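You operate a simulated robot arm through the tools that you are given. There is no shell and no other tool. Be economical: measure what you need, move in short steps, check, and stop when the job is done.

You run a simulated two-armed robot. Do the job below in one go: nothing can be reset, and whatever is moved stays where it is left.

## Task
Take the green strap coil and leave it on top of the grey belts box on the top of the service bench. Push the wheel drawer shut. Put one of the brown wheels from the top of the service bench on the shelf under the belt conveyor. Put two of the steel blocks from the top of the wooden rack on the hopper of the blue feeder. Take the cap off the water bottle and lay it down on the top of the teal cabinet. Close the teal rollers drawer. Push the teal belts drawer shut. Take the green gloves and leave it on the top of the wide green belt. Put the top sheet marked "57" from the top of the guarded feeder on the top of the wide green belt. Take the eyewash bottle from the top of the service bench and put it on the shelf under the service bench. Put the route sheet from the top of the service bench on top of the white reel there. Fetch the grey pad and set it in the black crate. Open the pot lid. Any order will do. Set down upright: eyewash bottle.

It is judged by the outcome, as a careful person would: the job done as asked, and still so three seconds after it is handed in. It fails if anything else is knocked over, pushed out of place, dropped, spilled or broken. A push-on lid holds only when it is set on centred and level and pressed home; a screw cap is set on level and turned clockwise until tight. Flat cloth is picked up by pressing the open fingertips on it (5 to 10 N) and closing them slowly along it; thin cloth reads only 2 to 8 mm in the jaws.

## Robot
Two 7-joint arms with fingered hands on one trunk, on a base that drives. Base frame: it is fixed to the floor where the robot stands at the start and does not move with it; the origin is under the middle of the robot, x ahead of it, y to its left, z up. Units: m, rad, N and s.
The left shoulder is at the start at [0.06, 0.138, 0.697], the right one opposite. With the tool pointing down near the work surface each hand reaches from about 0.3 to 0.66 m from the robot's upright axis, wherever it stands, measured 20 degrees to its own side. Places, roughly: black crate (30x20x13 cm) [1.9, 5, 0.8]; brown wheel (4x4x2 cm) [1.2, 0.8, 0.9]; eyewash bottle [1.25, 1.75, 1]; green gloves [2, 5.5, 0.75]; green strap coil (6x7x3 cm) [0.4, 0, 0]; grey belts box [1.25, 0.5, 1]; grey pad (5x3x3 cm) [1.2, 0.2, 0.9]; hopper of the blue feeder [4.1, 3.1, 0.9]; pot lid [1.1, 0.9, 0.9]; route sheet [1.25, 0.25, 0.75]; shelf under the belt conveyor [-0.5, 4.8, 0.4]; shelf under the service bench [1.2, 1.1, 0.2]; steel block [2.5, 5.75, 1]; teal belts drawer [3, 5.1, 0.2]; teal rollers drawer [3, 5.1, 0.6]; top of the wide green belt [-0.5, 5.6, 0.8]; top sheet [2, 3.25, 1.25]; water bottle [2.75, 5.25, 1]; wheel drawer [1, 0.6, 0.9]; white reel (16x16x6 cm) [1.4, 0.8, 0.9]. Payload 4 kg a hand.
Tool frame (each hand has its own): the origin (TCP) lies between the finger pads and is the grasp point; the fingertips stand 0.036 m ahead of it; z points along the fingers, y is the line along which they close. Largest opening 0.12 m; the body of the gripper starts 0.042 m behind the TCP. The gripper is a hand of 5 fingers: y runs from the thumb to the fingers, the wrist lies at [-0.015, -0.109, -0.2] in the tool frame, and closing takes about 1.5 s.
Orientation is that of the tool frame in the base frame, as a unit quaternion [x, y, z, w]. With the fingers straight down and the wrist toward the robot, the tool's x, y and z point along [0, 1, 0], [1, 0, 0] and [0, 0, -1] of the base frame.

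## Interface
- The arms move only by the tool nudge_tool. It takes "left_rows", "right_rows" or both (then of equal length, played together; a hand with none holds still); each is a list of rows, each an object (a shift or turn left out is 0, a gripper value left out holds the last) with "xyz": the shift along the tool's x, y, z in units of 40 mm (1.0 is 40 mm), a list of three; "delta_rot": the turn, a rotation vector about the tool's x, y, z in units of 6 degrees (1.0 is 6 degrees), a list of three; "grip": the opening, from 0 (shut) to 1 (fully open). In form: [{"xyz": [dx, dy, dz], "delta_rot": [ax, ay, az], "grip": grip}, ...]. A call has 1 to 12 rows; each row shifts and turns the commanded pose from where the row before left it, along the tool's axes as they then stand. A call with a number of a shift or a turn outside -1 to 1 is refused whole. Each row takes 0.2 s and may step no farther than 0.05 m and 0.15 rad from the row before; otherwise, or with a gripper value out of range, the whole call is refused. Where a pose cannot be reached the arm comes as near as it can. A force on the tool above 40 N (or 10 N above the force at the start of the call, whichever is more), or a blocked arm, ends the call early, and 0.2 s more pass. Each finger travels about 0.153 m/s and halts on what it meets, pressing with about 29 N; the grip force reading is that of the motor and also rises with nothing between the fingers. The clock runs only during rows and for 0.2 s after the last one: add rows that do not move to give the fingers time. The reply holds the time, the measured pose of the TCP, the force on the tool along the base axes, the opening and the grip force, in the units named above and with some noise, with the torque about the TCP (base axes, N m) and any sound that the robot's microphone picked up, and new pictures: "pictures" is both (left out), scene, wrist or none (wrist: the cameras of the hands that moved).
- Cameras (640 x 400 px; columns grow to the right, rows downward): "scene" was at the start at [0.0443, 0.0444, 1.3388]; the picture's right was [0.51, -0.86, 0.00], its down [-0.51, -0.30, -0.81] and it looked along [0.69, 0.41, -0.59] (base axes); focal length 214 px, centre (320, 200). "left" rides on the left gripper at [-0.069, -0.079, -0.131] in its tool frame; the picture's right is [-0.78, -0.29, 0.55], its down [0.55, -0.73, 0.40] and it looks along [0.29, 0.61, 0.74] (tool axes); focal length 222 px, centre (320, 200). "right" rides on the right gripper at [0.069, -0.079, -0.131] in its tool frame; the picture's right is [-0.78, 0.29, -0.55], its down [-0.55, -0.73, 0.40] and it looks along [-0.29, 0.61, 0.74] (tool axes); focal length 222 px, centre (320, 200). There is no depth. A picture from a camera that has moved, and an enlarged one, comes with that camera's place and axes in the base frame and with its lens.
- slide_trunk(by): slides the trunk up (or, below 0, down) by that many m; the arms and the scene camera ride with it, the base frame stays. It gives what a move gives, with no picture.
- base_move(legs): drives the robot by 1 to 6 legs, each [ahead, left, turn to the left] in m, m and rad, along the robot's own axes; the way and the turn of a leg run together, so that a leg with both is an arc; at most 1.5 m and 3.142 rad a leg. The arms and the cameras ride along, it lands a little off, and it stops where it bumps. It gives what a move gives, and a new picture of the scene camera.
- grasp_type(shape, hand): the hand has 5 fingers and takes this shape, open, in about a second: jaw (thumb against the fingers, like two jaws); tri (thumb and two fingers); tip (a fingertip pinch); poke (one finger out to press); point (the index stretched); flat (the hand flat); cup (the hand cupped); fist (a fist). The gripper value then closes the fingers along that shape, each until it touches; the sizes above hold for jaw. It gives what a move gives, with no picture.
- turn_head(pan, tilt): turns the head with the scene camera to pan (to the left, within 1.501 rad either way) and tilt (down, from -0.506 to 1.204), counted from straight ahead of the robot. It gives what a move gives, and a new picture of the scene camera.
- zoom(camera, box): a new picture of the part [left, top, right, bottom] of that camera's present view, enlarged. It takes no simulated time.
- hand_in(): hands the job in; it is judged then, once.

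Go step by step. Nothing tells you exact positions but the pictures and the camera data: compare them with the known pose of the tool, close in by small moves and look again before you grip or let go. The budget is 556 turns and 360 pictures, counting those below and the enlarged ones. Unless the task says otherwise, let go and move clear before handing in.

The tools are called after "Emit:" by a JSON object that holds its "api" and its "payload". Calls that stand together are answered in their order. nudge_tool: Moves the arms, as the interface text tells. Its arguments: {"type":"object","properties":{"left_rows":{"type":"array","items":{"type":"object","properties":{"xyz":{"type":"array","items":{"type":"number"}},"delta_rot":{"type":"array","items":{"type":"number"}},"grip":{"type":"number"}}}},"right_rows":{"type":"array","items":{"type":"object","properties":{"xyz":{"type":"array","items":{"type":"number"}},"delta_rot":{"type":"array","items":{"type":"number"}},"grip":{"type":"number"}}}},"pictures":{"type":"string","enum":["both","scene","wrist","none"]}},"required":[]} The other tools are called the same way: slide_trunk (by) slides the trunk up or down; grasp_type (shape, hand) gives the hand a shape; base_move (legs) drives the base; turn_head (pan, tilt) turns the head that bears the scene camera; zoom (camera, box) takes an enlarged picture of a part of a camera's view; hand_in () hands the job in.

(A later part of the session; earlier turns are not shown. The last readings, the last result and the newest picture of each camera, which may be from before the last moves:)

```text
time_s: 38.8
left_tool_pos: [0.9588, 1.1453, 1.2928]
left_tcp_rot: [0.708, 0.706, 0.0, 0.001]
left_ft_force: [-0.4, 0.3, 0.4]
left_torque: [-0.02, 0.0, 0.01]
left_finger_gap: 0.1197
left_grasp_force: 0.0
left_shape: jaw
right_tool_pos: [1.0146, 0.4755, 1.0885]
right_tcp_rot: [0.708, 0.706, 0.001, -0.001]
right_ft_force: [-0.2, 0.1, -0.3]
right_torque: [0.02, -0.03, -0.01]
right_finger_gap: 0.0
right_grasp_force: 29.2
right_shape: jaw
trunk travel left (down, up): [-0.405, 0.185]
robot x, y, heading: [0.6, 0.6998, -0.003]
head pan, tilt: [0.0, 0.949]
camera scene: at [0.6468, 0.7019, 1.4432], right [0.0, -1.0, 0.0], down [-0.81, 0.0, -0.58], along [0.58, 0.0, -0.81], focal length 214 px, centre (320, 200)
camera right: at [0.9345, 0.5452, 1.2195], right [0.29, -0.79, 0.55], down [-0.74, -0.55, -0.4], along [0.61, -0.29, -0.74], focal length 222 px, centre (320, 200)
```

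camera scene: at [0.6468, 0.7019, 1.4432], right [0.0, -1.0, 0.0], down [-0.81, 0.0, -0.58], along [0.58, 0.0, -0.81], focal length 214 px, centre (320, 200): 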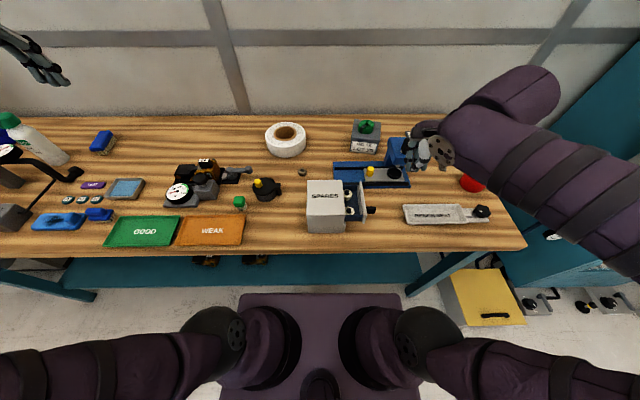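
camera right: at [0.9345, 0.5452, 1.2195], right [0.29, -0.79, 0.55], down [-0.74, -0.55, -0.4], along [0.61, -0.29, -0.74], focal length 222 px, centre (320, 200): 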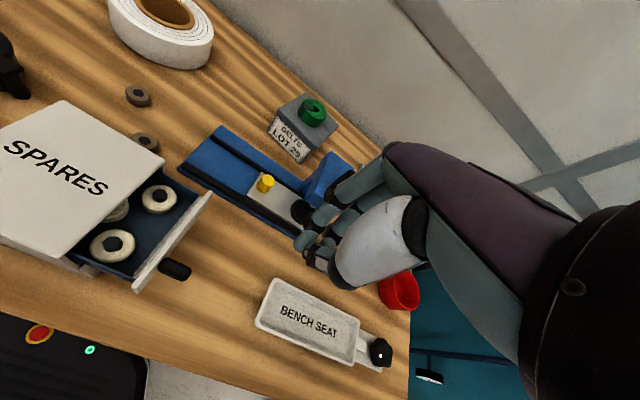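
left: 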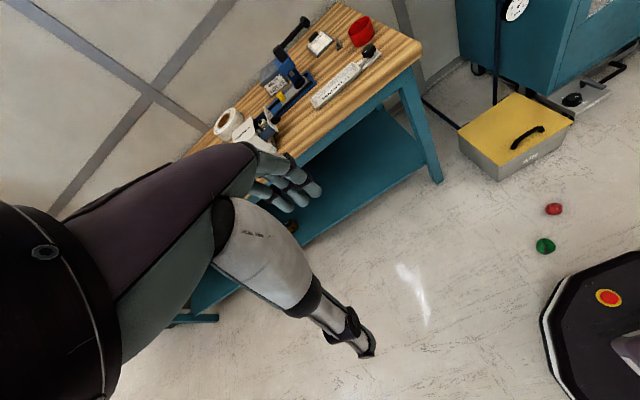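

Emit:
{"api": "nudge_tool", "payload": {"right_rows": [{"xyz": [0, -0.35, 1]}, {"xyz": [0, 0, 1]}, {"xyz": [0, 0, 1]}, {"xyz": [0, 0, 1]}, {"xyz": [0, 0, 0.5]}, {"xyz": [0, 0, 0]}], "pictures": "both"}}

```text
time_s: 40.2
left_tool_pos: [0.9578, 1.1447, 1.292]
left_tcp_rot: [0.708, 0.706, 0.0, 0.0]
left_ft_force: [-0.4, -0.3, 0.2]
left_torque: [-0.03, -0.03, -0.01]
left_finger_gap: 0.1195
left_grasp_force: 0.0
left_shape: jaw
right_tool_pos: [1.0004, 0.4772, 0.91]
right_tcp_rot: [0.708, 0.706, 0.0, 0.0]
right_ft_force: [-0.5, 0.4, 0.6]
right_torque: [0.0, 0.03, -0.01]
right_finger_gap: 0.0002
right_grasp_force: 29.1
right_shape: jaw
trunk travel left (down, up): [-0.405, 0.185]
robot x, y, heading: [0.6046, 0.7028, -0.003]
head pan, tilt: [0.0, 0.949]
camera scene: at [0.6466, 0.7022, 1.4432], right [0.0, -1.0, 0.0], down [-0.81, 0.0, -0.58], along [0.58, 0.0, -0.81], focal length 214 px, centre (320, 200)
camera right: at [0.9202, 0.5451, 1.04], right [0.29, -0.79, 0.55], down [-0.74, -0.55, -0.4], along [0.61, -0.29, -0.74], focal length 222 px, centre (320, 200)
```

scene: 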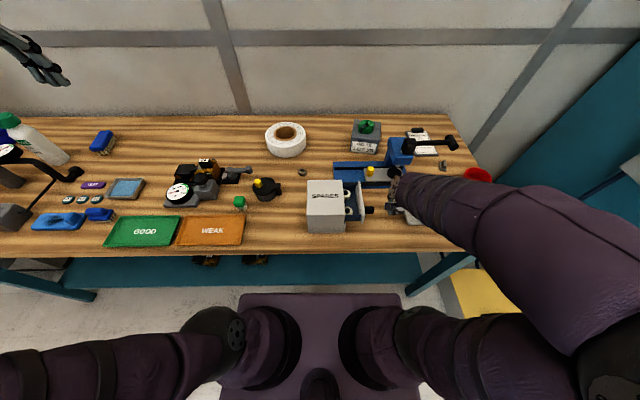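
right: 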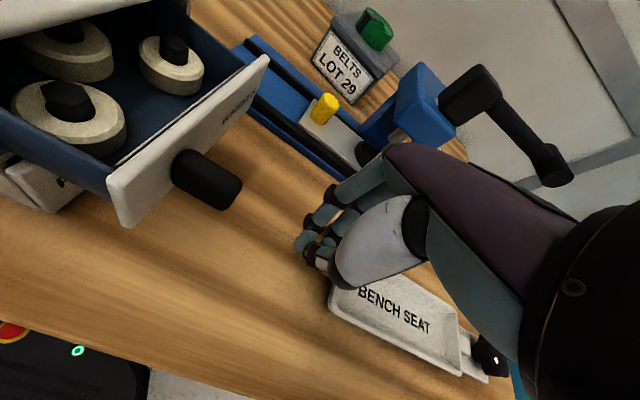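

Aligned with the knob. Push toward +y gently.

Emit:
{"api": "nudge_tool", "payload": {"right_rows": [{"xyz": [0.3, 0, 0]}, {"xyz": [0.3, 0, 0]}, {"xyz": [0.3, 0, 0]}, {"xyz": [0.3, 0, 0]}, {"xyz": [0.3, 0, 0]}, {"xyz": [0, 0, 0]}], "pictures": "wrist"}}

```text
time_s: 41.6
left_tool_pos: [0.9578, 1.1448, 1.2935]
left_tcp_rot: [0.708, 0.707, 0.0, 0.0]
left_ft_force: [0.2, -1.7, -1.0]
left_torque: [-0.01, -0.05, 0.0]
left_finger_gap: 0.1196
left_grasp_force: 0.0
left_shape: jaw
right_tool_pos: [1.0008, 0.5353, 0.9101]
right_tcp_rot: [0.708, 0.707, 0.0, 0.0]
right_ft_force: [0.6, 0.4, -0.2]
right_torque: [0.01, 0.0, -0.01]
right_finger_gap: 0.0001
right_grasp_force: 28.6
right_shape: jaw
trunk travel left (down, up): [-0.405, 0.185]
robot x, y, heading: [0.6056, 0.7034, 0.004]
head pan, tilt: [0.0, 0.949]
camera right: at [0.92, 0.605, 1.0409], right [0.29, -0.79, 0.55], down [-0.74, -0.55, -0.4], along [0.61, -0.29, -0.74], focal length 222 px, centre (320, 200)
```

right: 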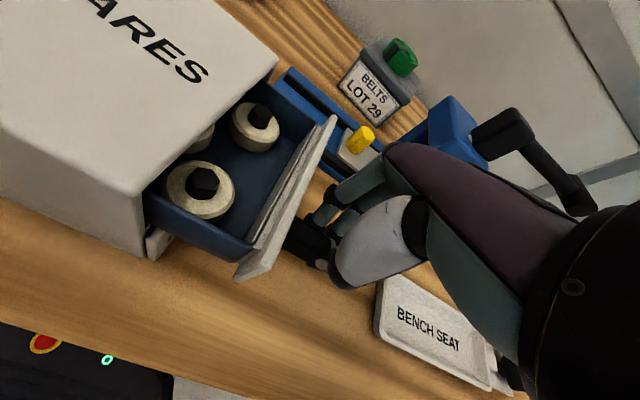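

Emit:
{"api": "nudge_tool", "payload": {"right_rows": [{"xyz": [0.25, 0, 0]}, {"xyz": [0.25, 0, 0]}, {"xyz": [0.25, 0, 0]}, {"xyz": [0.25, 0, 0]}, {"xyz": [0, 0, 0]}], "pictures": "wrist"}}

```text
time_s: 42.8
left_tool_pos: [0.9585, 1.1451, 1.2932]
left_tcp_rot: [0.708, 0.707, 0.0, 0.0]
left_ft_force: [0.0, -0.2, -0.4]
left_torque: [0.0, -0.01, -0.02]
left_finger_gap: 0.1198
left_grasp_force: 0.0
left_shape: jaw
right_tool_pos: [0.9995, 0.576, 0.9089]
right_tcp_rot: [0.708, 0.706, -0.001, -0.001]
right_ft_force: [0.2, -0.1, 0.0]
right_torque: [-0.01, 0.0, -0.01]
right_finger_gap: 0.0
right_grasp_force: 29.0
right_shape: jaw
trunk travel left (down, up): [-0.405, 0.185]
robot x, y, heading: [0.608, 0.7014, -0.002]
head pan, tilt: [0.0, 0.949]
camera right: at [0.9199, 0.6445, 1.0398], right [0.29, -0.79, 0.55], down [-0.74, -0.55, -0.4], along [0.61, -0.29, -0.74], focal length 222 px, centre (320, 200)
```

right: 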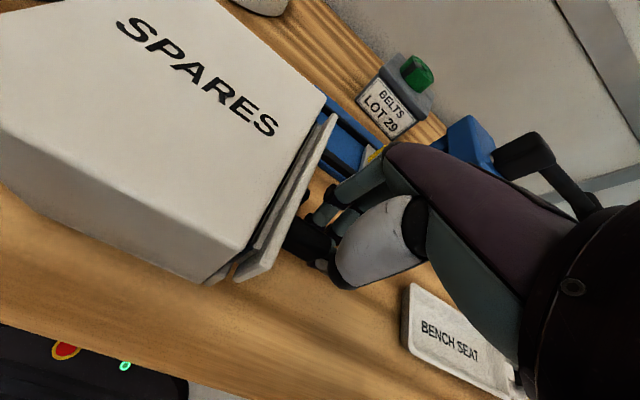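

Drawer nearly shut with little resistance. Continue in fine steps.

Emit:
{"api": "nudge_tool", "payload": {"right_rows": [{"xyz": [0.15, 0, 0]}, {"xyz": [0.15, 0, 0]}, {"xyz": [0.1, 0, 0]}, {"xyz": [0, 0, 0]}], "pictures": "wrist"}}

```text
time_s: 43.8
left_tool_pos: [0.9574, 1.1417, 1.2924]
left_tcp_rot: [0.708, 0.706, 0.0, -0.001]
left_ft_force: [0.4, -0.2, 0.4]
left_torque: [0.01, 0.0, 0.0]
left_finger_gap: 0.1197
left_grasp_force: 0.0
left_shape: jaw
right_tool_pos: [0.9989, 0.5888, 0.91]
right_tcp_rot: [0.708, 0.706, 0.0, 0.0]
right_ft_force: [1.4, -23.8, 7.6]
right_torque: [0.81, 0.25, 0.58]
right_finger_gap: 0.0
right_grasp_force: 29.3
right_shape: jaw
trunk travel left (down, up): [-0.405, 0.185]
robot x, y, heading: [0.6017, 0.7026, -0.005]
head pan, tilt: [0.0, 0.949]
camera right: at [0.9201, 0.6575, 1.0388], right [0.29, -0.79, 0.55], down [-0.74, -0.55, -0.4], along [0.61, -0.29, -0.74], focal length 222 px, centre (320, 200)
```

right: 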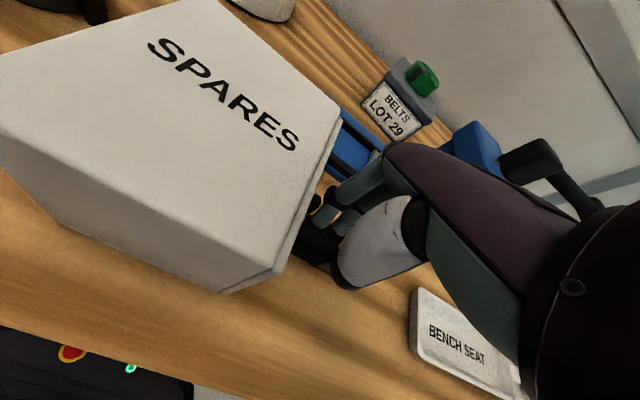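

Drawer is shut. Back off, raise, and look at the pot and the route sheet.

Emit:
{"api": "nudge_tool", "payload": {"right_rows": [{"xyz": [-0.6, 0, 0]}, {"xyz": [-0.6, 0, 0]}, {"xyz": [-0.5, 0, -0.8]}, {"xyz": [0, 0, -1]}, {"xyz": [0, 0, -1]}, {"xyz": [0, 0, -1]}, {"xyz": [0, 0, -1]}, {"grip": 1}, {"xyz": [0, -0.5, -0.5]}], "pictures": "scene"}}

Emit:
{"api": "zoom", "payload": {"camera": "scene", "box": [150, 120, 310, 220]}}

Emit:
{"api": "zoom", "payload": {"camera": "scene", "box": [340, 110, 500, 210]}}

```text
time_s: 45.8
left_tool_pos: [0.9564, 1.1439, 1.294]
left_tcp_rot: [0.708, 0.707, 0.001, 0.0]
left_ft_force: [-0.4, -1.6, 0.2]
left_torque: [0.0, 0.02, 0.03]
left_finger_gap: 0.1197
left_grasp_force: 0.1
left_shape: jaw
right_tool_pos: [0.9796, 0.5232, 1.1245]
right_tcp_rot: [0.708, 0.706, 0.0, 0.0]
right_ft_force: [-0.1, -1.5, 0.2]
right_torque: [0.0, -0.01, 0.0]
right_finger_gap: 0.1197
right_grasp_force: 0.2
right_shape: jaw
trunk travel left (down, up): [-0.405, 0.185]
robot x, y, heading: [0.6073, 0.7027, -0.008]
head pan, tilt: [0.0, 0.949]
camera scene: at [0.6461, 0.7018, 1.4433], right [0.0, -1.0, 0.0], down [-0.81, 0.0, -0.58], along [0.58, 0.0, -0.81], focal length 214 px, centre (320, 200)
```

scene: 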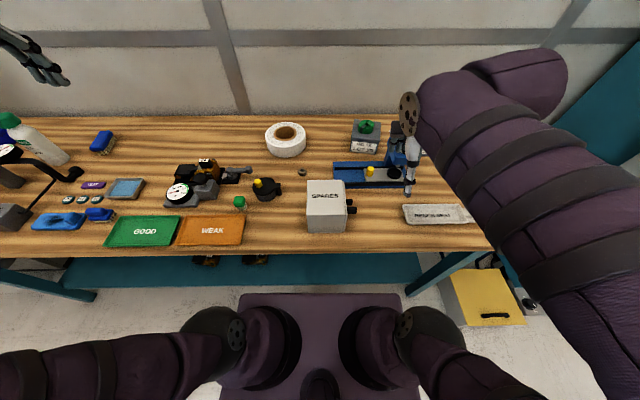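

```text
4.00 times, centred on (230, 170) of scene
camera zoom: at [0.6461, 0.7018, 1.4433], right [0.0, -1.0, 0.0], down [-0.81, 0.0, -0.58], along [0.58, 0.0, -0.81], focal length 858 px, centre (680, 320)
```

zoom: 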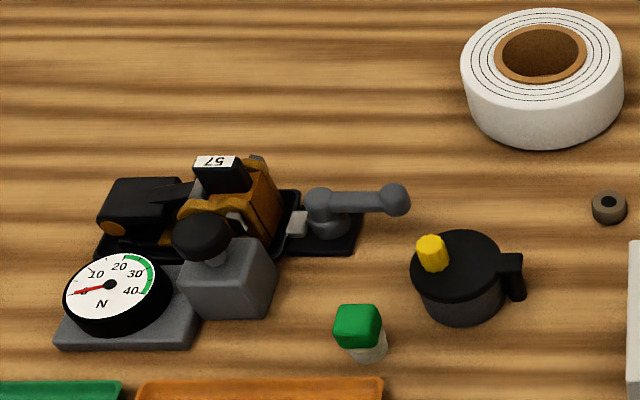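

```text
4.00 times, centred on (420, 160) of scene
camera zoom: at [0.6461, 0.7018, 1.4433], right [0.0, -1.0, 0.0], down [-0.81, 0.0, -0.58], along [0.58, 0.0, -0.81], focal length 858 px, centre (-80, 360)
```

zoom: 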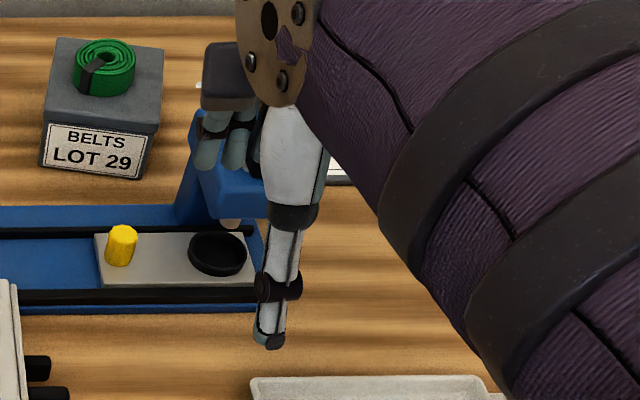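

The pot's lid hinges on its right (−y) side, with a yellow knob on the left near (1.106, 0.909, 0.90). I'll use the left hand in a fingertip pinch.

Emit:
{"api": "grasp_type", "payload": {"shape": "tip", "hand": "left"}}

Emit:
{"api": "nudge_tool", "payload": {"left_rows": [{"xyz": [-0.7, 0.5, 0.4]}, {"xyz": [-0.7, 0.5, 0.4]}, {"xyz": [-0.7, 0.5, 0.4]}, {"xyz": [-0.7, 0.5, 0.4]}, {"xyz": [-0.7, 0.5, 0.5]}, {"xyz": [-0.7, 0.5, 0.5]}, {"xyz": [-0.7, 0.5, 0.5]}, {"xyz": [-0.7, 0.2, 0.5]}, {"xyz": [-0.3, 0, 0.8]}, {"xyz": [0, 0, 0.8]}, {"xyz": [0, 0, 0.8]}, {"xyz": [0, 0, 0]}], "pictures": "both"}}

```text
time_s: 46.7
left_tool_pos: [0.957, 1.1447, 1.2931]
left_tcp_rot: [0.708, 0.707, 0.0, 0.0]
left_ft_force: [0.5, 0.4, 0.3]
left_torque: [-0.01, 0.0, 0.01]
left_finger_gap: 0.1197
left_grasp_force: 0.1
left_shape: tip
right_tool_pos: [0.98, 0.524, 1.1229]
right_tcp_rot: [0.708, 0.706, 0.0, 0.0]
right_ft_force: [1.4, -0.7, 0.4]
right_torque: [0.02, 0.02, 0.01]
right_finger_gap: 0.1198
right_grasp_force: 0.1
right_shape: jaw
trunk travel left (down, up): [-0.405, 0.185]
robot x, y, heading: [0.6026, 0.704, -0.007]
head pan, tilt: [0.0, 0.949]
```

```text
time_s: 49.3
left_tool_pos: [1.1046, 0.9083, 1.0491]
left_tcp_rot: [0.707, 0.707, 0.0, 0.0]
left_ft_force: [-0.6, 0.4, -0.5]
left_torque: [-0.01, -0.02, -0.03]
left_finger_gap: 0.1201
left_grasp_force: 0.1
left_shape: tip
right_tool_pos: [0.9809, 0.5243, 1.1223]
right_tcp_rot: [0.707, 0.707, 0.0, 0.0]
right_ft_force: [0.1, -0.2, -0.9]
right_torque: [-0.01, -0.01, 0.02]
right_finger_gap: 0.1197
right_grasp_force: 0.0
right_shape: jaw
trunk travel left (down, up): [-0.405, 0.185]
robot x, y, heading: [0.6051, 0.7018, 0.001]
head pan, tilt: [0.0, 0.949]
camera scene: at [0.6468, 0.7019, 1.4432], right [0.0, -1.0, 0.0], down [-0.81, 0.0, -0.58], along [0.58, 0.0, -0.81], focal length 214 px, centre (320, 200)
camera left: at [1.0244, 0.8389, 1.1796], right [-0.29, -0.78, -0.55], down [-0.73, 0.55, -0.4], along [0.61, 0.29, -0.74], focal length 222 px, centre (320, 200)
```

scene: 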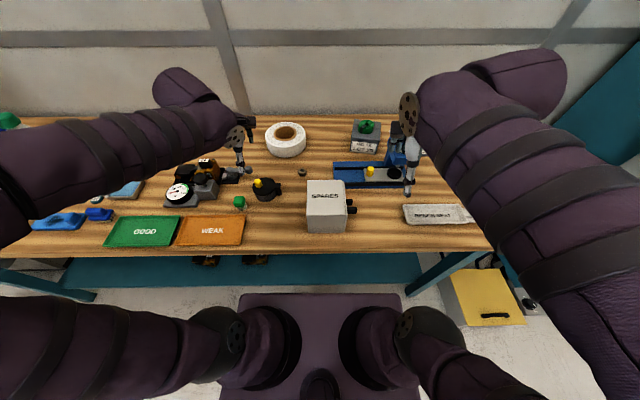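
left: 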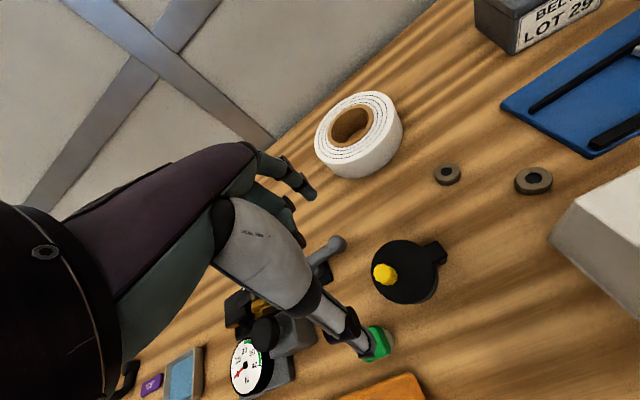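

Knob confirmed at (1.104, 0.908). Partially close and descend.

Emit:
{"api": "nudge_tool", "payload": {"left_rows": [{"grip": 0.4}, {"xyz": [0, 0, 0.7]}, {"xyz": [0, 0, 0.7]}, {"xyz": [0, 0, 0.7]}, {"xyz": [0, 0, 0]}], "pictures": "wrist"}}

```text
time_s: 50.5
left_tool_pos: [1.1057, 0.9066, 0.9673]
left_tcp_rot: [0.708, 0.706, 0.0, 0.001]
left_ft_force: [-0.8, 0.7, -0.6]
left_torque: [0.02, 0.0, 0.01]
left_finger_gap: 0.048
left_grasp_force: 0.2
left_shape: tip
right_tool_pos: [0.9804, 0.5241, 1.1236]
right_tcp_rot: [0.708, 0.706, 0.0, 0.0]
right_ft_force: [0.2, -1.0, 0.3]
right_torque: [-0.01, -0.01, -0.01]
right_finger_gap: 0.1199
right_grasp_force: 0.1
right_shape: jaw
trunk travel left (down, up): [-0.405, 0.185]
robot x, y, heading: [0.6064, 0.7046, -0.002]
head pan, tilt: [0.0, 0.949]
camera left: at [1.0256, 0.8363, 1.0978], right [-0.29, -0.78, -0.55], down [-0.73, 0.55, -0.4], along [0.61, 0.29, -0.74], focal length 222 px, centre (320, 200)
```

left: 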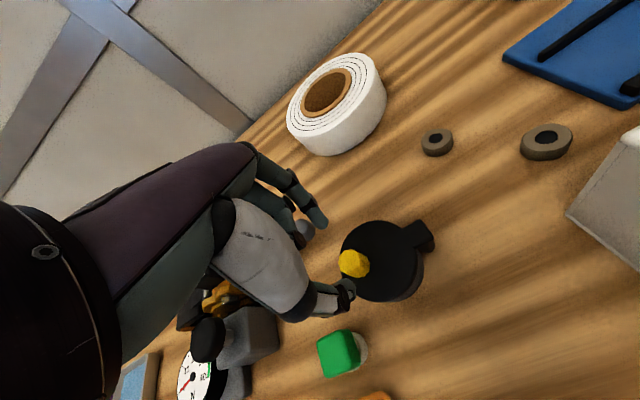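

Emit:
{"api": "nudge_tool", "payload": {"left_rows": [{"xyz": [0, -0.1, 0.4]}, {"xyz": [0, 0, 0.4]}, {"xyz": [0, 0, 0.2]}, {"xyz": [0, 0, 0]}], "pictures": "wrist"}}

Emit:
{"api": "zoom", "payload": {"camera": "scene", "box": [190, 130, 310, 205]}}

```text
time_s: 51.5
left_tool_pos: [1.1022, 0.9065, 0.9326]
left_tcp_rot: [0.708, 0.706, 0.003, 0.002]
left_ft_force: [-3.1, 1.1, 35.9]
left_torque: [-0.08, 1.48, -0.07]
left_finger_gap: 0.0492
left_grasp_force: 0.1
left_shape: tip
right_tool_pos: [0.9786, 0.5229, 1.1241]
right_tcp_rot: [0.708, 0.706, 0.0, 0.001]
right_ft_force: [0.1, -0.1, 0.7]
right_torque: [0.05, -0.03, -0.02]
right_finger_gap: 0.1197
right_grasp_force: 0.1
right_shape: jaw
trunk travel left (down, up): [-0.405, 0.185]
robot x, y, heading: [0.6023, 0.7021, -0.002]
head pan, tilt: [0.0, 0.949]
camera left: at [1.0214, 0.8372, 1.062], right [-0.29, -0.78, -0.55], down [-0.73, 0.55, -0.4], along [0.62, 0.29, -0.73], focal length 222 px, centre (320, 200)
```

left: 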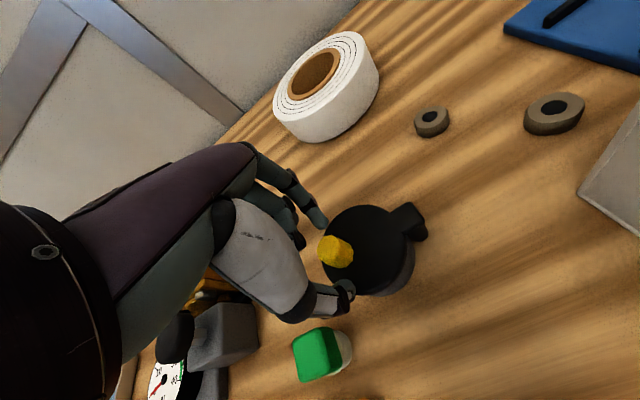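

```text
5.33 times, centred on (250, 168) of scene
camera zoom: at [0.6442, 0.7011, 1.4439], right [0.0, -1.0, 0.0], down [-0.81, 0.0, -0.58], along [0.58, 0.0, -0.81], focal length 1144 px, centre (693, 373)
```

zoom: 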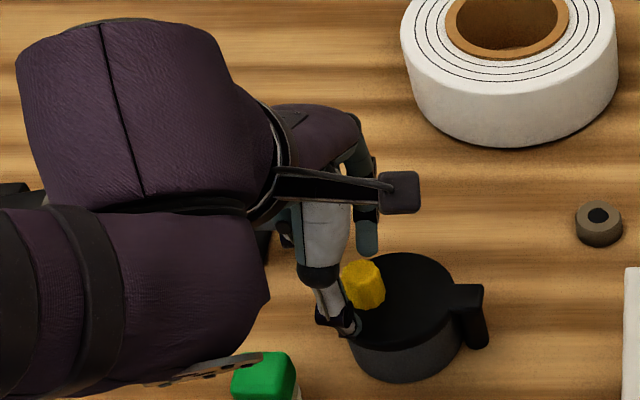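

The thumb touches the lid rim. Raise 6 mm and close on the knob.

Emit:
{"api": "nudge_tool", "payload": {"left_rows": [{"xyz": [0, 0, -0.22]}, {"xyz": [0, 0, 0], "grip": 0}, {"grip": 0}, {"grip": 0}, {"grip": 0}, {"grip": 0}], "pictures": "wrist"}}

```text
time_s: 52.9
left_tool_pos: [1.1021, 0.9091, 0.9348]
left_tcp_rot: [0.707, 0.707, -0.001, -0.001]
left_ft_force: [-6.6, 8.8, -17.8]
left_torque: [0.24, 0.11, 0.08]
left_finger_gap: 0.0138
left_grasp_force: 29.2
left_shape: tip
right_tool_pos: [0.9803, 0.5246, 1.1235]
right_tcp_rot: [0.708, 0.706, 0.0, -0.001]
right_ft_force: [-0.2, -0.8, -0.3]
right_torque: [0.06, -0.01, 0.0]
right_finger_gap: 0.1197
right_grasp_force: 0.0
right_shape: jaw
trunk travel left (down, up): [-0.405, 0.185]
robot x, y, heading: [0.6051, 0.7048, -0.004]
head pan, tilt: [0.0, 0.949]
camera left: at [1.0231, 0.8401, 1.066], right [-0.29, -0.79, -0.55], down [-0.74, 0.55, -0.4], along [0.61, 0.29, -0.74], focal length 222 px, centre (320, 200)
```

left: 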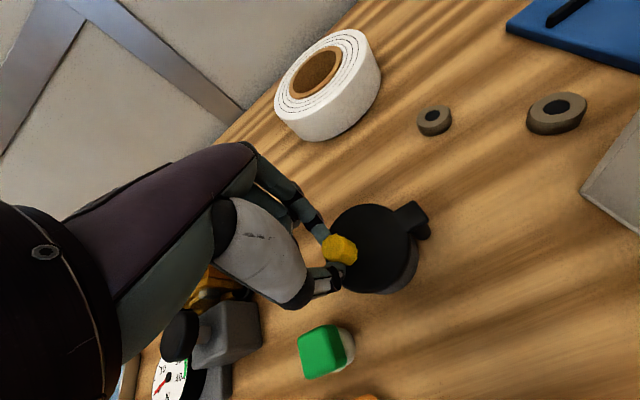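

Knob pinched (14 mm). Swing the lid up along the hinge arc, turning the hand with it.

Emit:
{"api": "nudge_tool", "payload": {"left_rows": [{"xyz": [-0.195, 0, -0.315], "delta_rot": [0, 1, 0]}, {"xyz": [-0.227, 0, -0.3], "delta_rot": [0, 1, 0]}, {"xyz": [-0.259, 0, -0.285], "delta_rot": [0, 1, 0]}, {"xyz": [-0.287, 0, -0.264], "delta_rot": [0, 1, 0]}, {"xyz": [0, 0, 0]}], "pictures": "both"}}

```text
time_s: 54.1
left_tool_pos: [1.1023, 0.8628, 0.9771]
left_tcp_rot: [0.692, 0.691, 0.149, -0.147]
left_ft_force: [1.4, 1.0, 0.4]
left_torque: [-0.01, 0.0, -0.02]
left_finger_gap: 0.0076
left_grasp_force: 28.5
left_shape: tip
right_tool_pos: [0.98, 0.5232, 1.1228]
right_tcp_rot: [0.708, 0.706, -0.001, 0.0]
right_ft_force: [0.0, -0.1, -0.2]
right_torque: [-0.05, -0.03, 0.01]
right_finger_gap: 0.1198
right_grasp_force: 0.1
right_shape: jaw
trunk travel left (down, up): [-0.405, 0.185]
robot x, y, heading: [0.6038, 0.7006, -0.006]
head pan, tilt: [0.0, 0.949]
camera scene: at [0.6469, 0.702, 1.4432], right [0.0, -1.0, 0.0], down [-0.81, 0.0, -0.58], along [0.58, 0.0, -0.81], focal length 214 px, centre (320, 200)
camera left: at [1.0224, 0.7452, 1.0689], right [-0.29, -0.49, -0.82], down [-0.73, 0.67, -0.14], along [0.61, 0.56, -0.56], focal length 222 px, centre (320, 200)
```

scene: 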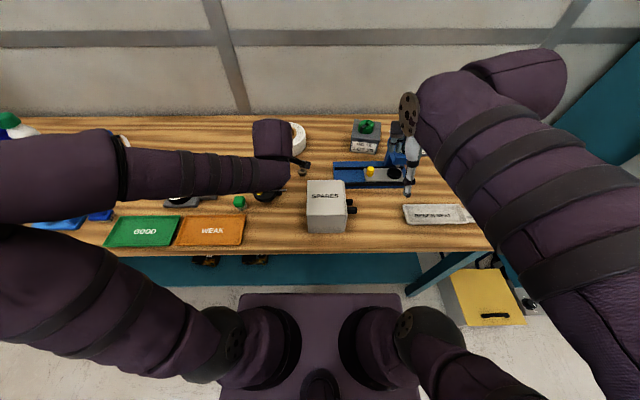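
left: 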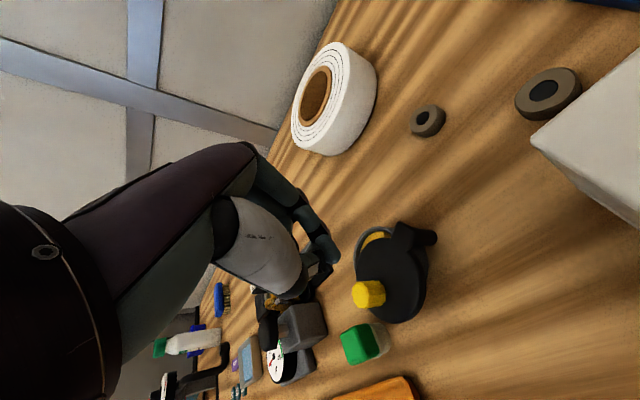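

The knob slipped and the lid seems to have shifted sideways. Move the hand away and look.

Emit:
{"api": "nudge_tool", "payload": {"left_rows": [{"xyz": [0, 0, -1], "delta_rot": [0, -1, 0], "grip": 0.4}, {"xyz": [0, 0, -1], "delta_rot": [0, -1, 0]}, {"xyz": [0, 0, -1], "delta_rot": [0, -1, 0]}, {"xyz": [0.5, 0, -0.5], "delta_rot": [0, -1, 0]}, {"xyz": [1, 0, 0]}, {"xyz": [1, 0, 0]}, {"xyz": [1, 0, 0]}], "pictures": "wrist"}}

Emit:
{"api": "zoom", "payload": {"camera": "scene", "box": [190, 130, 310, 205]}}

```text
time_s: 55.7
left_tool_pos: [1.1021, 0.9642, 1.1104]
left_tcp_rot: [0.707, 0.707, 0.0, 0.001]
left_ft_force: [0.0, -0.3, -0.3]
left_torque: [-0.03, 0.01, 0.02]
left_finger_gap: 0.0477
left_grasp_force: 0.1
left_shape: tip
right_tool_pos: [0.9806, 0.5245, 1.1231]
right_tcp_rot: [0.707, 0.707, -0.001, 0.0]
right_ft_force: [0.4, -0.4, -0.1]
right_torque: [-0.01, 0.01, 0.01]
right_finger_gap: 0.1199
right_grasp_force: 0.2
right_shape: jaw
trunk travel left (down, up): [-0.405, 0.185]
robot x, y, heading: [0.6034, 0.6975, -0.003]
head pan, tilt: [0.0, 0.949]
camera left: at [1.0231, 0.8945, 1.2404], right [-0.29, -0.78, -0.55], down [-0.73, 0.55, -0.4], along [0.61, 0.28, -0.74], focal length 222 px, centre (320, 200)
```

left: 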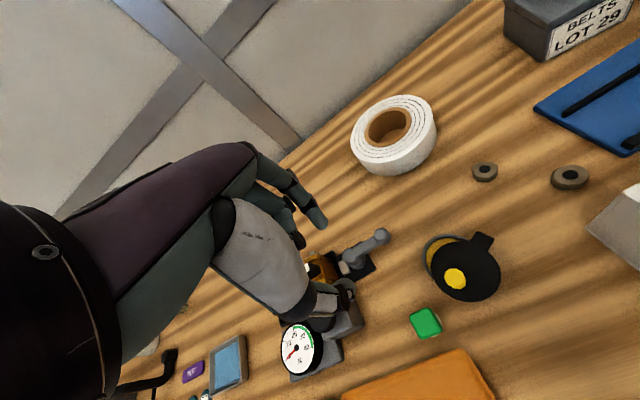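

```text
5.33 times, centred on (250, 168) of scene
camera zoom: at [0.6469, 0.7023, 1.4432], right [0.0, -1.0, 0.0], down [-0.81, 0.0, -0.58], along [0.58, 0.0, -0.81], focal length 1144 px, centre (693, 373)
```

zoom: 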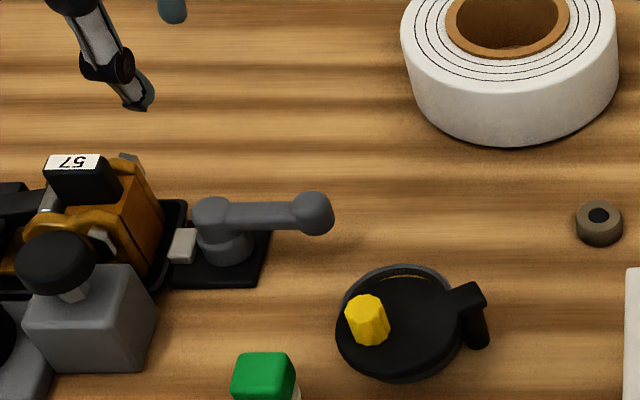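

The lid actually swivels sideways about a vertical pin at its right side. I'll re-pinch the knob at (1.087, 0.902) and swing it horizontally toward the robot.

Emit:
{"api": "nudge_tool", "payload": {"left_rows": [{"xyz": [-0.8, -0.2, 0.8]}, {"xyz": [-0.75, -0.18, 0.8]}, {"xyz": [0, 0, 0.9]}, {"xyz": [0, 0, 0.9]}, {"xyz": [0, 0, 0.5]}, {"xyz": [0, 0, 0]}], "pictures": "wrist"}}

```text
time_s: 57.1
left_tool_pos: [1.088, 0.9037, 0.955]
left_tcp_rot: [0.708, 0.706, 0.001, 0.0]
left_ft_force: [0.1, 0.0, -0.6]
left_torque: [0.01, -0.02, 0.01]
left_finger_gap: 0.0479
left_grasp_force: 0.0
left_shape: tip
right_tool_pos: [0.9803, 0.5234, 1.1225]
right_tcp_rot: [0.708, 0.707, 0.0, -0.001]
right_ft_force: [0.0, 0.1, 0.3]
right_torque: [0.01, -0.01, 0.0]
right_finger_gap: 0.12
right_grasp_force: 0.1
right_shape: jaw
trunk travel left (down, up): [-0.405, 0.185]
robot x, y, heading: [0.6048, 0.7017, -0.004]
head pan, tilt: [0.0, 0.949]
camera left: at [1.0086, 0.8336, 1.0849], right [-0.29, -0.78, -0.55], down [-0.73, 0.55, -0.4], along [0.61, 0.28, -0.74], focal length 222 px, centre (320, 200)
```

left: 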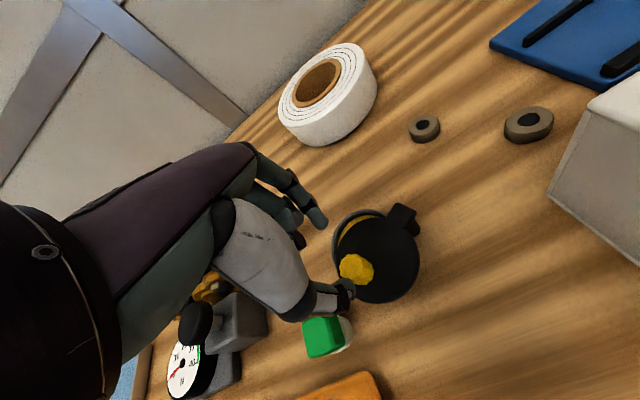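

Emit:
{"api": "nudge_tool", "payload": {"left_rows": [{"xyz": [-0.15, -0.3, 0]}, {"xyz": [0, 0, 0.25]}, {"xyz": [0, 0, 0.2]}, {"grip": 0}, {"grip": 0}, {"grip": 0}, {"grip": 0}, {"grip": 0}], "pictures": "wrist"}}

```text
time_s: 58.9
left_tool_pos: [1.0752, 0.8986, 0.9353]
left_tcp_rot: [0.708, 0.707, -0.001, 0.0]
left_ft_force: [-0.7, 2.2, -1.9]
left_torque: [0.05, -0.01, 0.01]
left_finger_gap: 0.0165
left_grasp_force: 29.0
left_shape: tip
right_tool_pos: [0.9805, 0.5234, 1.123]
right_tcp_rot: [0.708, 0.706, -0.001, 0.0]
right_ft_force: [0.1, -0.1, -0.2]
right_torque: [-0.01, 0.0, -0.01]
right_finger_gap: 0.1197
right_grasp_force: 0.2
right_shape: jaw
trunk travel left (down, up): [-0.405, 0.185]
robot x, y, heading: [0.6047, 0.7053, -0.002]
head pan, tilt: [0.0, 0.949]
camera left: at [0.9958, 0.8281, 1.0674], right [-0.29, -0.78, -0.55], down [-0.73, 0.55, -0.4], along [0.61, 0.29, -0.74], focal length 222 px, centre (320, 200)
```

left: 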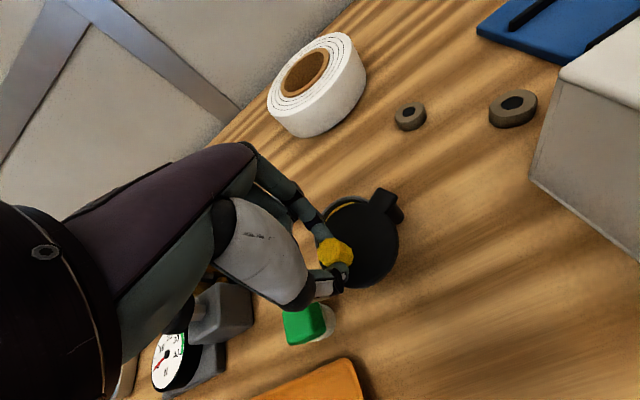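

Emit:
{"api": "nudge_tool", "payload": {"left_rows": [{"xyz": [-0.185, -0.37, 0]}, {"xyz": [-0.27, -0.305, 0]}, {"xyz": [-0.34, -0.225, 0]}, {"xyz": [-0.385, -0.13, 0]}, {"xyz": [0, 0, 0]}], "pictures": "wrist"}}

```text
time_s: 60.1
left_tool_pos: [1.0327, 0.8489, 0.9391]
left_tcp_rot: [0.708, 0.706, -0.001, 0.0]
left_ft_force: [1.0, 0.4, -0.5]
left_torque: [0.01, 0.0, -0.03]
left_finger_gap: 0.0112
left_grasp_force: 29.0
left_shape: tip
left hand out of reach, approached as far as the arm can: row 1
right_tool_pos: [0.9803, 0.5253, 1.1232]
right_tcp_rot: [0.708, 0.707, 0.0, 0.0]
right_ft_force: [-0.7, 0.0, -0.2]
right_torque: [0.01, -0.04, -0.04]
right_finger_gap: 0.1198
right_grasp_force: 0.0
right_shape: jaw
trunk travel left (down, up): [-0.405, 0.185]
robot x, y, heading: [0.6051, 0.7015, -0.003]
head pan, tilt: [0.0, 0.949]
camera left: at [0.9533, 0.7781, 1.0696], right [-0.29, -0.78, -0.55], down [-0.73, 0.55, -0.4], along [0.61, 0.29, -0.74], focal length 222 px, centre (320, 200)
```

left: 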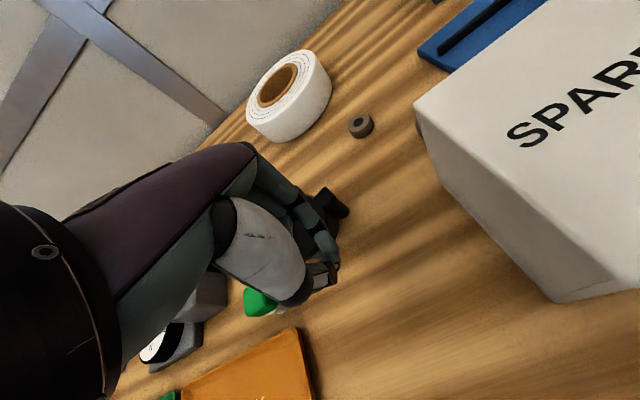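

Emit:
{"api": "nudge_tool", "payload": {"left_rows": [{"xyz": [0, 0, -1]}, {"xyz": [0, 0, -1]}, {"xyz": [0.5, -0.5, -1]}, {"xyz": [1, -1, -0.5]}, {"xyz": [0.5, -1, 0]}, {"xyz": [0, 0, 0]}], "pictures": "wrist"}}

Emit:
{"api": "zoom", "payload": {"camera": "scene", "box": [190, 130, 310, 205]}}

```text
refused: row 4 steps farther than a row can; nothing moved
```

```text
5.33 times, centred on (250, 168) of scene
camera zoom: at [0.6467, 0.7017, 1.4432], right [0.0, -1.0, 0.0], down [-0.81, 0.0, -0.58], along [0.58, 0.0, -0.81], focal length 1144 px, centre (693, 373)
```

zoom: 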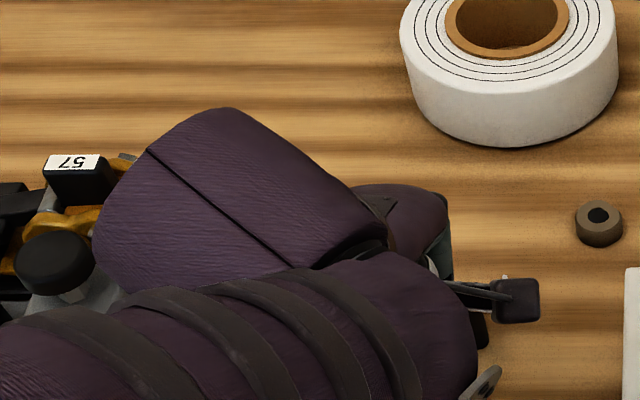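

Emit:
{"api": "nudge_tool", "payload": {"left_rows": [{"xyz": [0, 0, -1]}, {"xyz": [0, 0, -1]}, {"xyz": [0.5, -0.5, -1]}, {"xyz": [0.7, -0.5, -0.5]}, {"xyz": [1, 0, 0]}, {"xyz": [0.5, 0, 0]}], "pictures": "none"}}

Emit:
{"api": "zoom", "payload": {"camera": "scene", "box": [190, 130, 310, 205]}}

```text
time_s: 61.5
left_tool_pos: [0.9912, 0.9558, 1.078]
left_tcp_rot: [0.708, 0.706, 0.0, -0.001]
left_ft_force: [-0.2, -0.5, -1.0]
left_torque: [-0.02, 0.01, 0.01]
left_finger_gap: 0.0116
left_grasp_force: 28.5
left_shape: tip
right_tool_pos: [0.9801, 0.5241, 1.1236]
right_tcp_rot: [0.707, 0.707, 0.0, 0.0]
right_ft_force: [-0.3, 0.1, 0.2]
right_torque: [0.03, 0.02, 0.01]
right_finger_gap: 0.12
right_grasp_force: 0.1
right_shape: jaw
trunk travel left (down, up): [-0.405, 0.185]
robot x, y, heading: [0.6045, 0.6973, -0.003]
head pan, tilt: [0.0, 0.949]
```

```text
5.33 times, centred on (250, 168) of scene
camera zoom: at [0.6468, 0.7021, 1.4432], right [0.0, -1.0, 0.0], down [-0.81, 0.0, -0.58], along [0.58, 0.0, -0.81], focal length 1144 px, centre (693, 373)
```

zoom: 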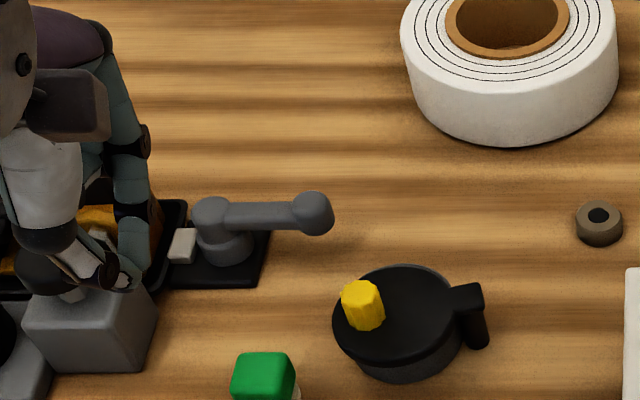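

Emit:
{"api": "zoom", "payload": {"camera": "left", "box": [300, 120, 620, 320]}}

Emit:
{"api": "zoom", "payload": {"camera": "right", "box": [0, 0, 320, 200]}}

Emit:
{"api": "zoom", "payload": {"camera": "scene", "box": [240, 165, 300, 205]}}

```text
2.00 times, centred on (460, 220) of left
camera zoom: at [0.9121, 0.8857, 1.2085], right [-0.29, -0.78, -0.55], down [-0.73, 0.55, -0.4], along [0.61, 0.28, -0.74], focal length 444 px, centre (40, 160)
```

zoom: 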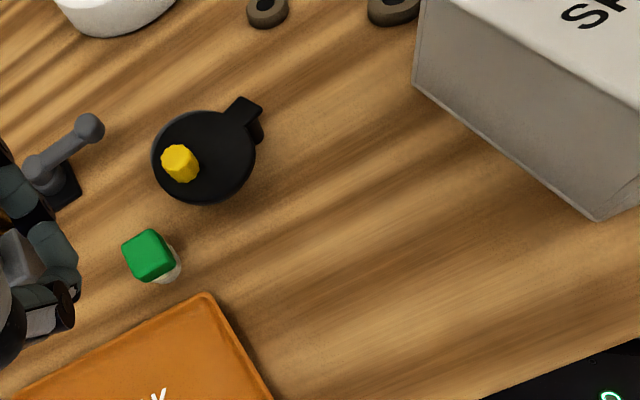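

```text
2.00 times, centred on (160, 100) of right
camera zoom: at [0.9004, 0.593, 1.2535], right [0.29, -0.79, 0.55], down [-0.74, -0.55, -0.4], along [0.61, -0.29, -0.74], focal length 444 px, centre (640, 400)
```

zoom: 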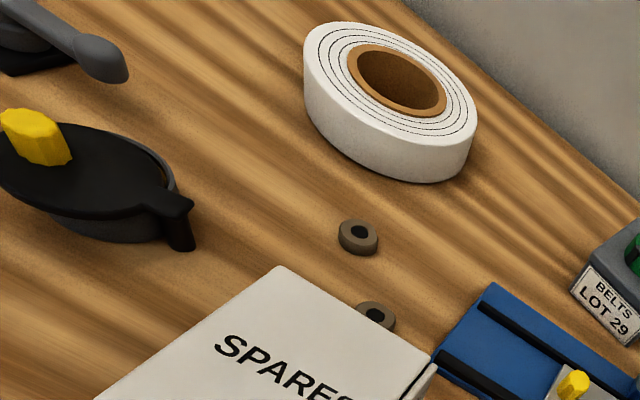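

```text
10.00 times, centred on (270, 185) of scene
camera zoom: at [0.6468, 0.7021, 1.4432], right [0.0, -1.0, 0.0], down [-0.81, 0.0, -0.58], along [0.58, 0.0, -0.81], focal length 2145 px, centre (820, 350)
```

zoom: 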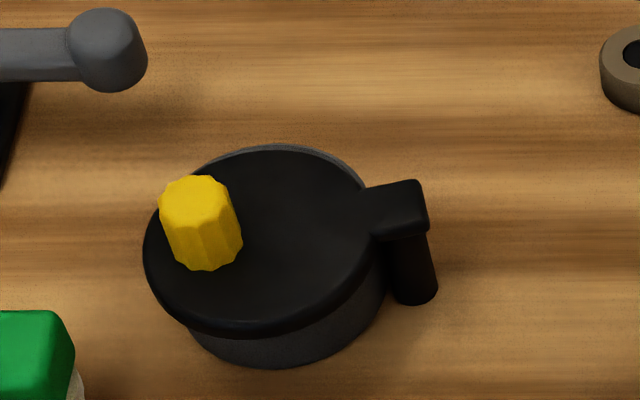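

The lid is pivoted on a vertical post at its right, still nearly closed. I'll shift the base left so the right hand (curled fingers on the free side) can push the knob around.

Emit:
{"api": "nudge_tool", "payload": {"left_rows": [{"xyz": [0, 0, -1], "grip": 1}, {"xyz": [0, 0, -1]}, {"xyz": [0.5, 0, -1]}, {"xyz": [0.7, 0, -1]}, {"xyz": [0.8, 0, -1]}, {"xyz": [0.8, 0, 0]}, {"xyz": [0.8, 0, 0]}, {"xyz": [0.8, 0, 0]}], "right_rows": [{"xyz": [0, 0, -0.5]}, {"xyz": [0, 0, -0.5]}, {"xyz": [0, 0, -0.5]}, {"xyz": [0, 0, -0.5]}, {"xyz": [0, 0, -0.5]}, {"xyz": [0, 0, 0]}, {"xyz": [0, 0, 0]}, {"xyz": [0, 0, 0]}], "pictures": "none"}}

Emit:
{"api": "grasp_type", "payload": {"shape": "tip", "hand": "right"}}

Emit:
{"api": "base_move", "payload": {"legs": [[0, 0.33, 0]]}}

```text
refused: row 5 steps farther than a row can; nothing moved
```

```text
time_s: 62.4
left_tool_pos: [0.9918, 0.9549, 1.0786]
left_tcp_rot: [0.708, 0.707, 0.0, 0.001]
left_ft_force: [-0.1, -0.1, -0.3]
left_torque: [-0.01, 0.02, -0.04]
left_finger_gap: 0.0114
left_grasp_force: 29.0
left_shape: tip
right_tool_pos: [0.9811, 0.5233, 1.1233]
right_tcp_rot: [0.708, 0.707, 0.0, 0.0]
right_ft_force: [-0.3, 0.0, -0.6]
right_torque: [0.02, -0.02, 0.0]
right_finger_gap: 0.1198
right_grasp_force: 0.0
right_shape: tip
trunk travel left (down, up): [-0.405, 0.185]
robot x, y, heading: [0.6025, 0.6987, -0.002]
head pan, tilt: [0.0, 0.949]
```

```text
time_s: 64.6
left_tool_pos: [0.9929, 1.2861, 1.0785]
left_tcp_rot: [0.708, 0.707, -0.001, 0.0]
left_ft_force: [0.1, -0.1, -0.8]
left_torque: [0.0, 0.05, 0.0]
left_finger_gap: 0.0113
left_grasp_force: 29.1
left_shape: tip
right_tool_pos: [0.9802, 0.8536, 1.1233]
right_tcp_rot: [0.708, 0.706, 0.0, 0.0]
right_ft_force: [1.0, 0.2, -0.5]
right_torque: [0.01, 0.01, -0.02]
right_finger_gap: 0.1198
right_grasp_force: 0.0
right_shape: tip
trunk travel left (down, up): [-0.405, 0.185]
robot x, y, heading: [0.6053, 1.0312, 0.003]
head pan, tilt: [0.0, 0.949]
camera scene: at [0.6476, 1.0328, 1.4432], right [0.0, -1.0, 0.0], down [-0.81, 0.0, -0.58], along [0.58, 0.0, -0.81], focal length 214 px, centre (320, 200)
```

scene: 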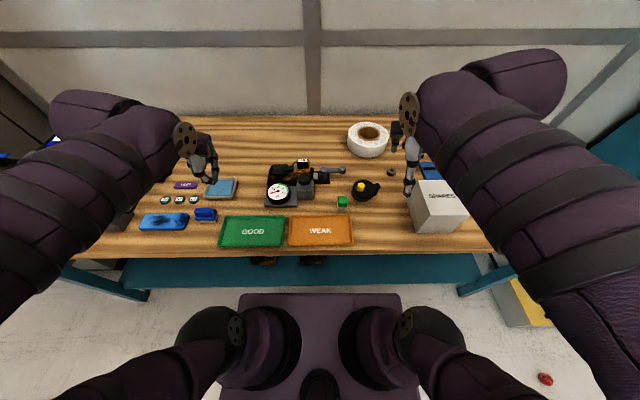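

Emit:
{"api": "nudge_tool", "payload": {"right_rows": [{"xyz": [0.3, 0.9, 0], "grip": 0}, {"xyz": [0.3, 0.9, 0]}, {"xyz": [0.3, 0.9, 0]}, {"xyz": [0.1, 0.75, 0.5]}, {"xyz": [0, 0, 1]}, {"xyz": [0, 0, 1]}, {"xyz": [0, 0, 0.8]}, {"xyz": [0, 0, 0]}], "pictures": "wrist"}}

Emit:
{"api": "zoom", "payload": {"camera": "scene", "box": [310, 135, 430, 210]}}

```text
time_s: 66.4
left_tool_pos: [0.992, 1.2853, 1.0776]
left_tcp_rot: [0.708, 0.707, -0.001, 0.0]
left_ft_force: [0.8, 1.3, -0.9]
left_torque: [0.0, -0.02, 0.01]
left_finger_gap: 0.0113
left_grasp_force: 29.0
left_shape: tip
right_tool_pos: [1.1169, 0.892, 0.9916]
right_tcp_rot: [0.708, 0.706, 0.0, 0.001]
right_ft_force: [0.1, -0.6, 0.8]
right_torque: [0.0, -0.01, 0.0]
right_finger_gap: 0.0
right_grasp_force: 29.5
right_shape: tip
trunk travel left (down, up): [-0.405, 0.185]
robot x, y, heading: [0.6039, 1.0309, -0.005]
head pan, tilt: [0.0, 0.949]
camera right: at [1.0384, 0.9611, 1.1212], right [0.29, -0.79, 0.55], down [-0.74, -0.55, -0.4], along [0.61, -0.29, -0.74], focal length 222 px, centre (320, 200)
```

right: 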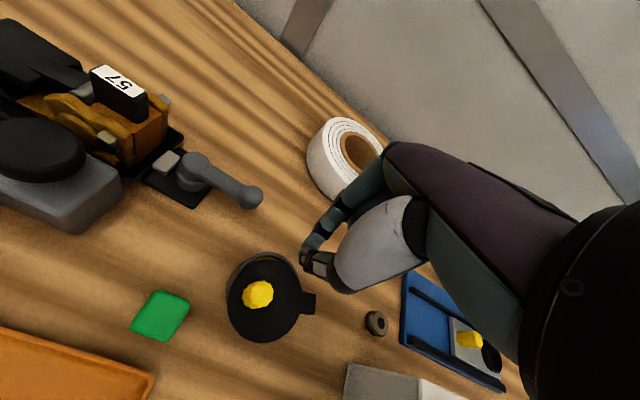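

```text
5.33 times, centred on (370, 172) of scene
camera zoom: at [0.6475, 1.0321, 1.4432], right [0.0, -1.0, 0.0], down [-0.81, 0.0, -0.58], along [0.58, 0.0, -0.81], focal length 1144 px, centre (53, 347)
```

zoom: 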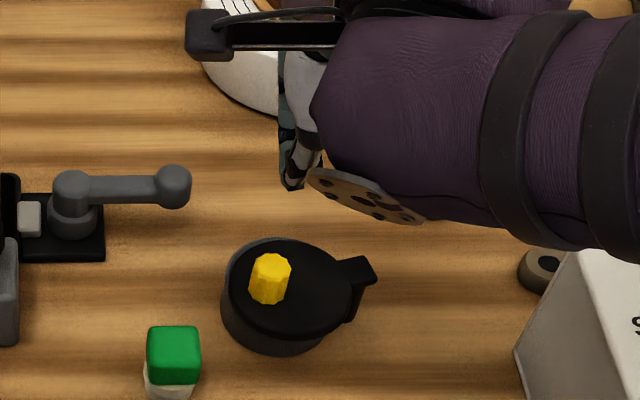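

Emit:
{"api": "nudge_tool", "payload": {"right_rows": [{"xyz": [0.2, -0.1, 0.7]}, {"xyz": [0, 0, 0.65]}, {"xyz": [0, 0, 0]}, {"xyz": [0.02, -0.41, 0]}, {"xyz": [-0.09, -0.4, 0]}, {"xyz": [-0.19, -0.365, 0]}, {"xyz": [-0.28, -0.305, 0]}, {"xyz": [0, 0, 0]}], "pictures": "wrist"}}

```text
time_s: 68.2
left_tool_pos: [0.9939, 1.2842, 1.0775]
left_tcp_rot: [0.708, 0.706, 0.0, 0.0]
left_ft_force: [-0.5, 0.2, 0.1]
left_torque: [-0.01, -0.05, 0.04]
left_finger_gap: 0.0116
left_grasp_force: 29.4
left_shape: tip
right_tool_pos: [1.0555, 0.8796, 0.9375]
right_tcp_rot: [0.707, 0.707, 0.0, 0.0]
right_ft_force: [0.3, -0.8, -0.3]
right_torque: [0.01, 0.01, 0.03]
right_finger_gap: 0.0004
right_grasp_force: 28.9
right_shape: tip
right hand out of reach, approached as far as the arm can: row 6
trunk travel left (down, up): [-0.405, 0.185]
robot x, y, heading: [0.6031, 1.0361, 0.002]
head pan, tilt: [0.0, 0.949]
camera right: at [0.9757, 0.9483, 1.0674], right [0.29, -0.79, 0.55], down [-0.74, -0.55, -0.4], along [0.61, -0.29, -0.74], focal length 222 px, centre (320, 200)
```

right: 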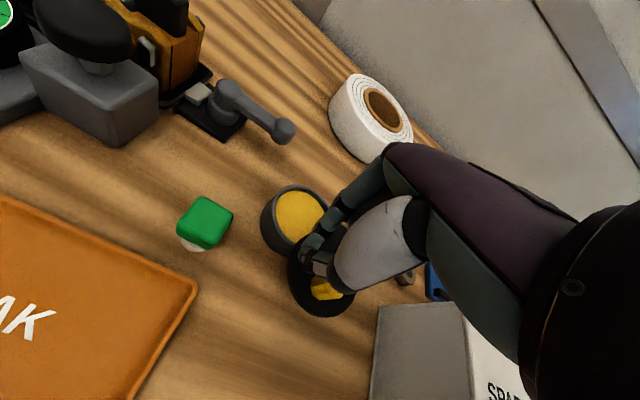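

Working: the pot is half open. Continue the swing.

Emit:
{"api": "nudge_tool", "payload": {"right_rows": [{"xyz": [-0.35, -0.22, 0]}, {"xyz": [-0.39, -0.12, 0]}, {"xyz": [-0.41, -0.02, 0]}, {"xyz": [-0.3, 0.05, 0]}, {"xyz": [0, 0, 0]}], "pictures": "wrist"}}

```text
time_s: 69.4
left_tool_pos: [0.9935, 1.286, 1.0782]
left_tcp_rot: [0.708, 0.706, 0.001, 0.0]
left_ft_force: [-0.1, -0.8, -0.2]
left_torque: [0.03, 0.01, -0.03]
left_finger_gap: 0.0116
left_grasp_force: 29.7
left_shape: tip
right_tool_pos: [1.0414, 0.8215, 0.9366]
right_tcp_rot: [0.708, 0.706, 0.0, 0.0]
right_ft_force: [-0.3, 5.0, 0.0]
right_torque: [0.12, 0.03, 0.06]
right_finger_gap: 0.0
right_grasp_force: 29.0
right_shape: tip
trunk travel left (down, up): [-0.405, 0.185]
robot x, y, heading: [0.6091, 1.0333, -0.006]
head pan, tilt: [0.0, 0.949]
camera right: at [0.9619, 0.8912, 1.0671], right [0.29, -0.79, 0.55], down [-0.74, -0.55, -0.4], along [0.61, -0.29, -0.74], focal length 222 px, centre (320, 200)
```

right: 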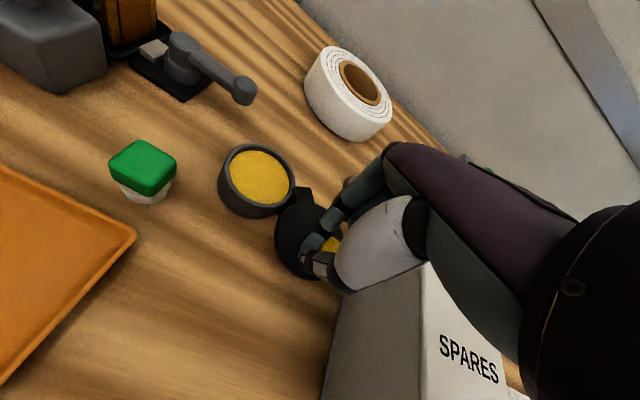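

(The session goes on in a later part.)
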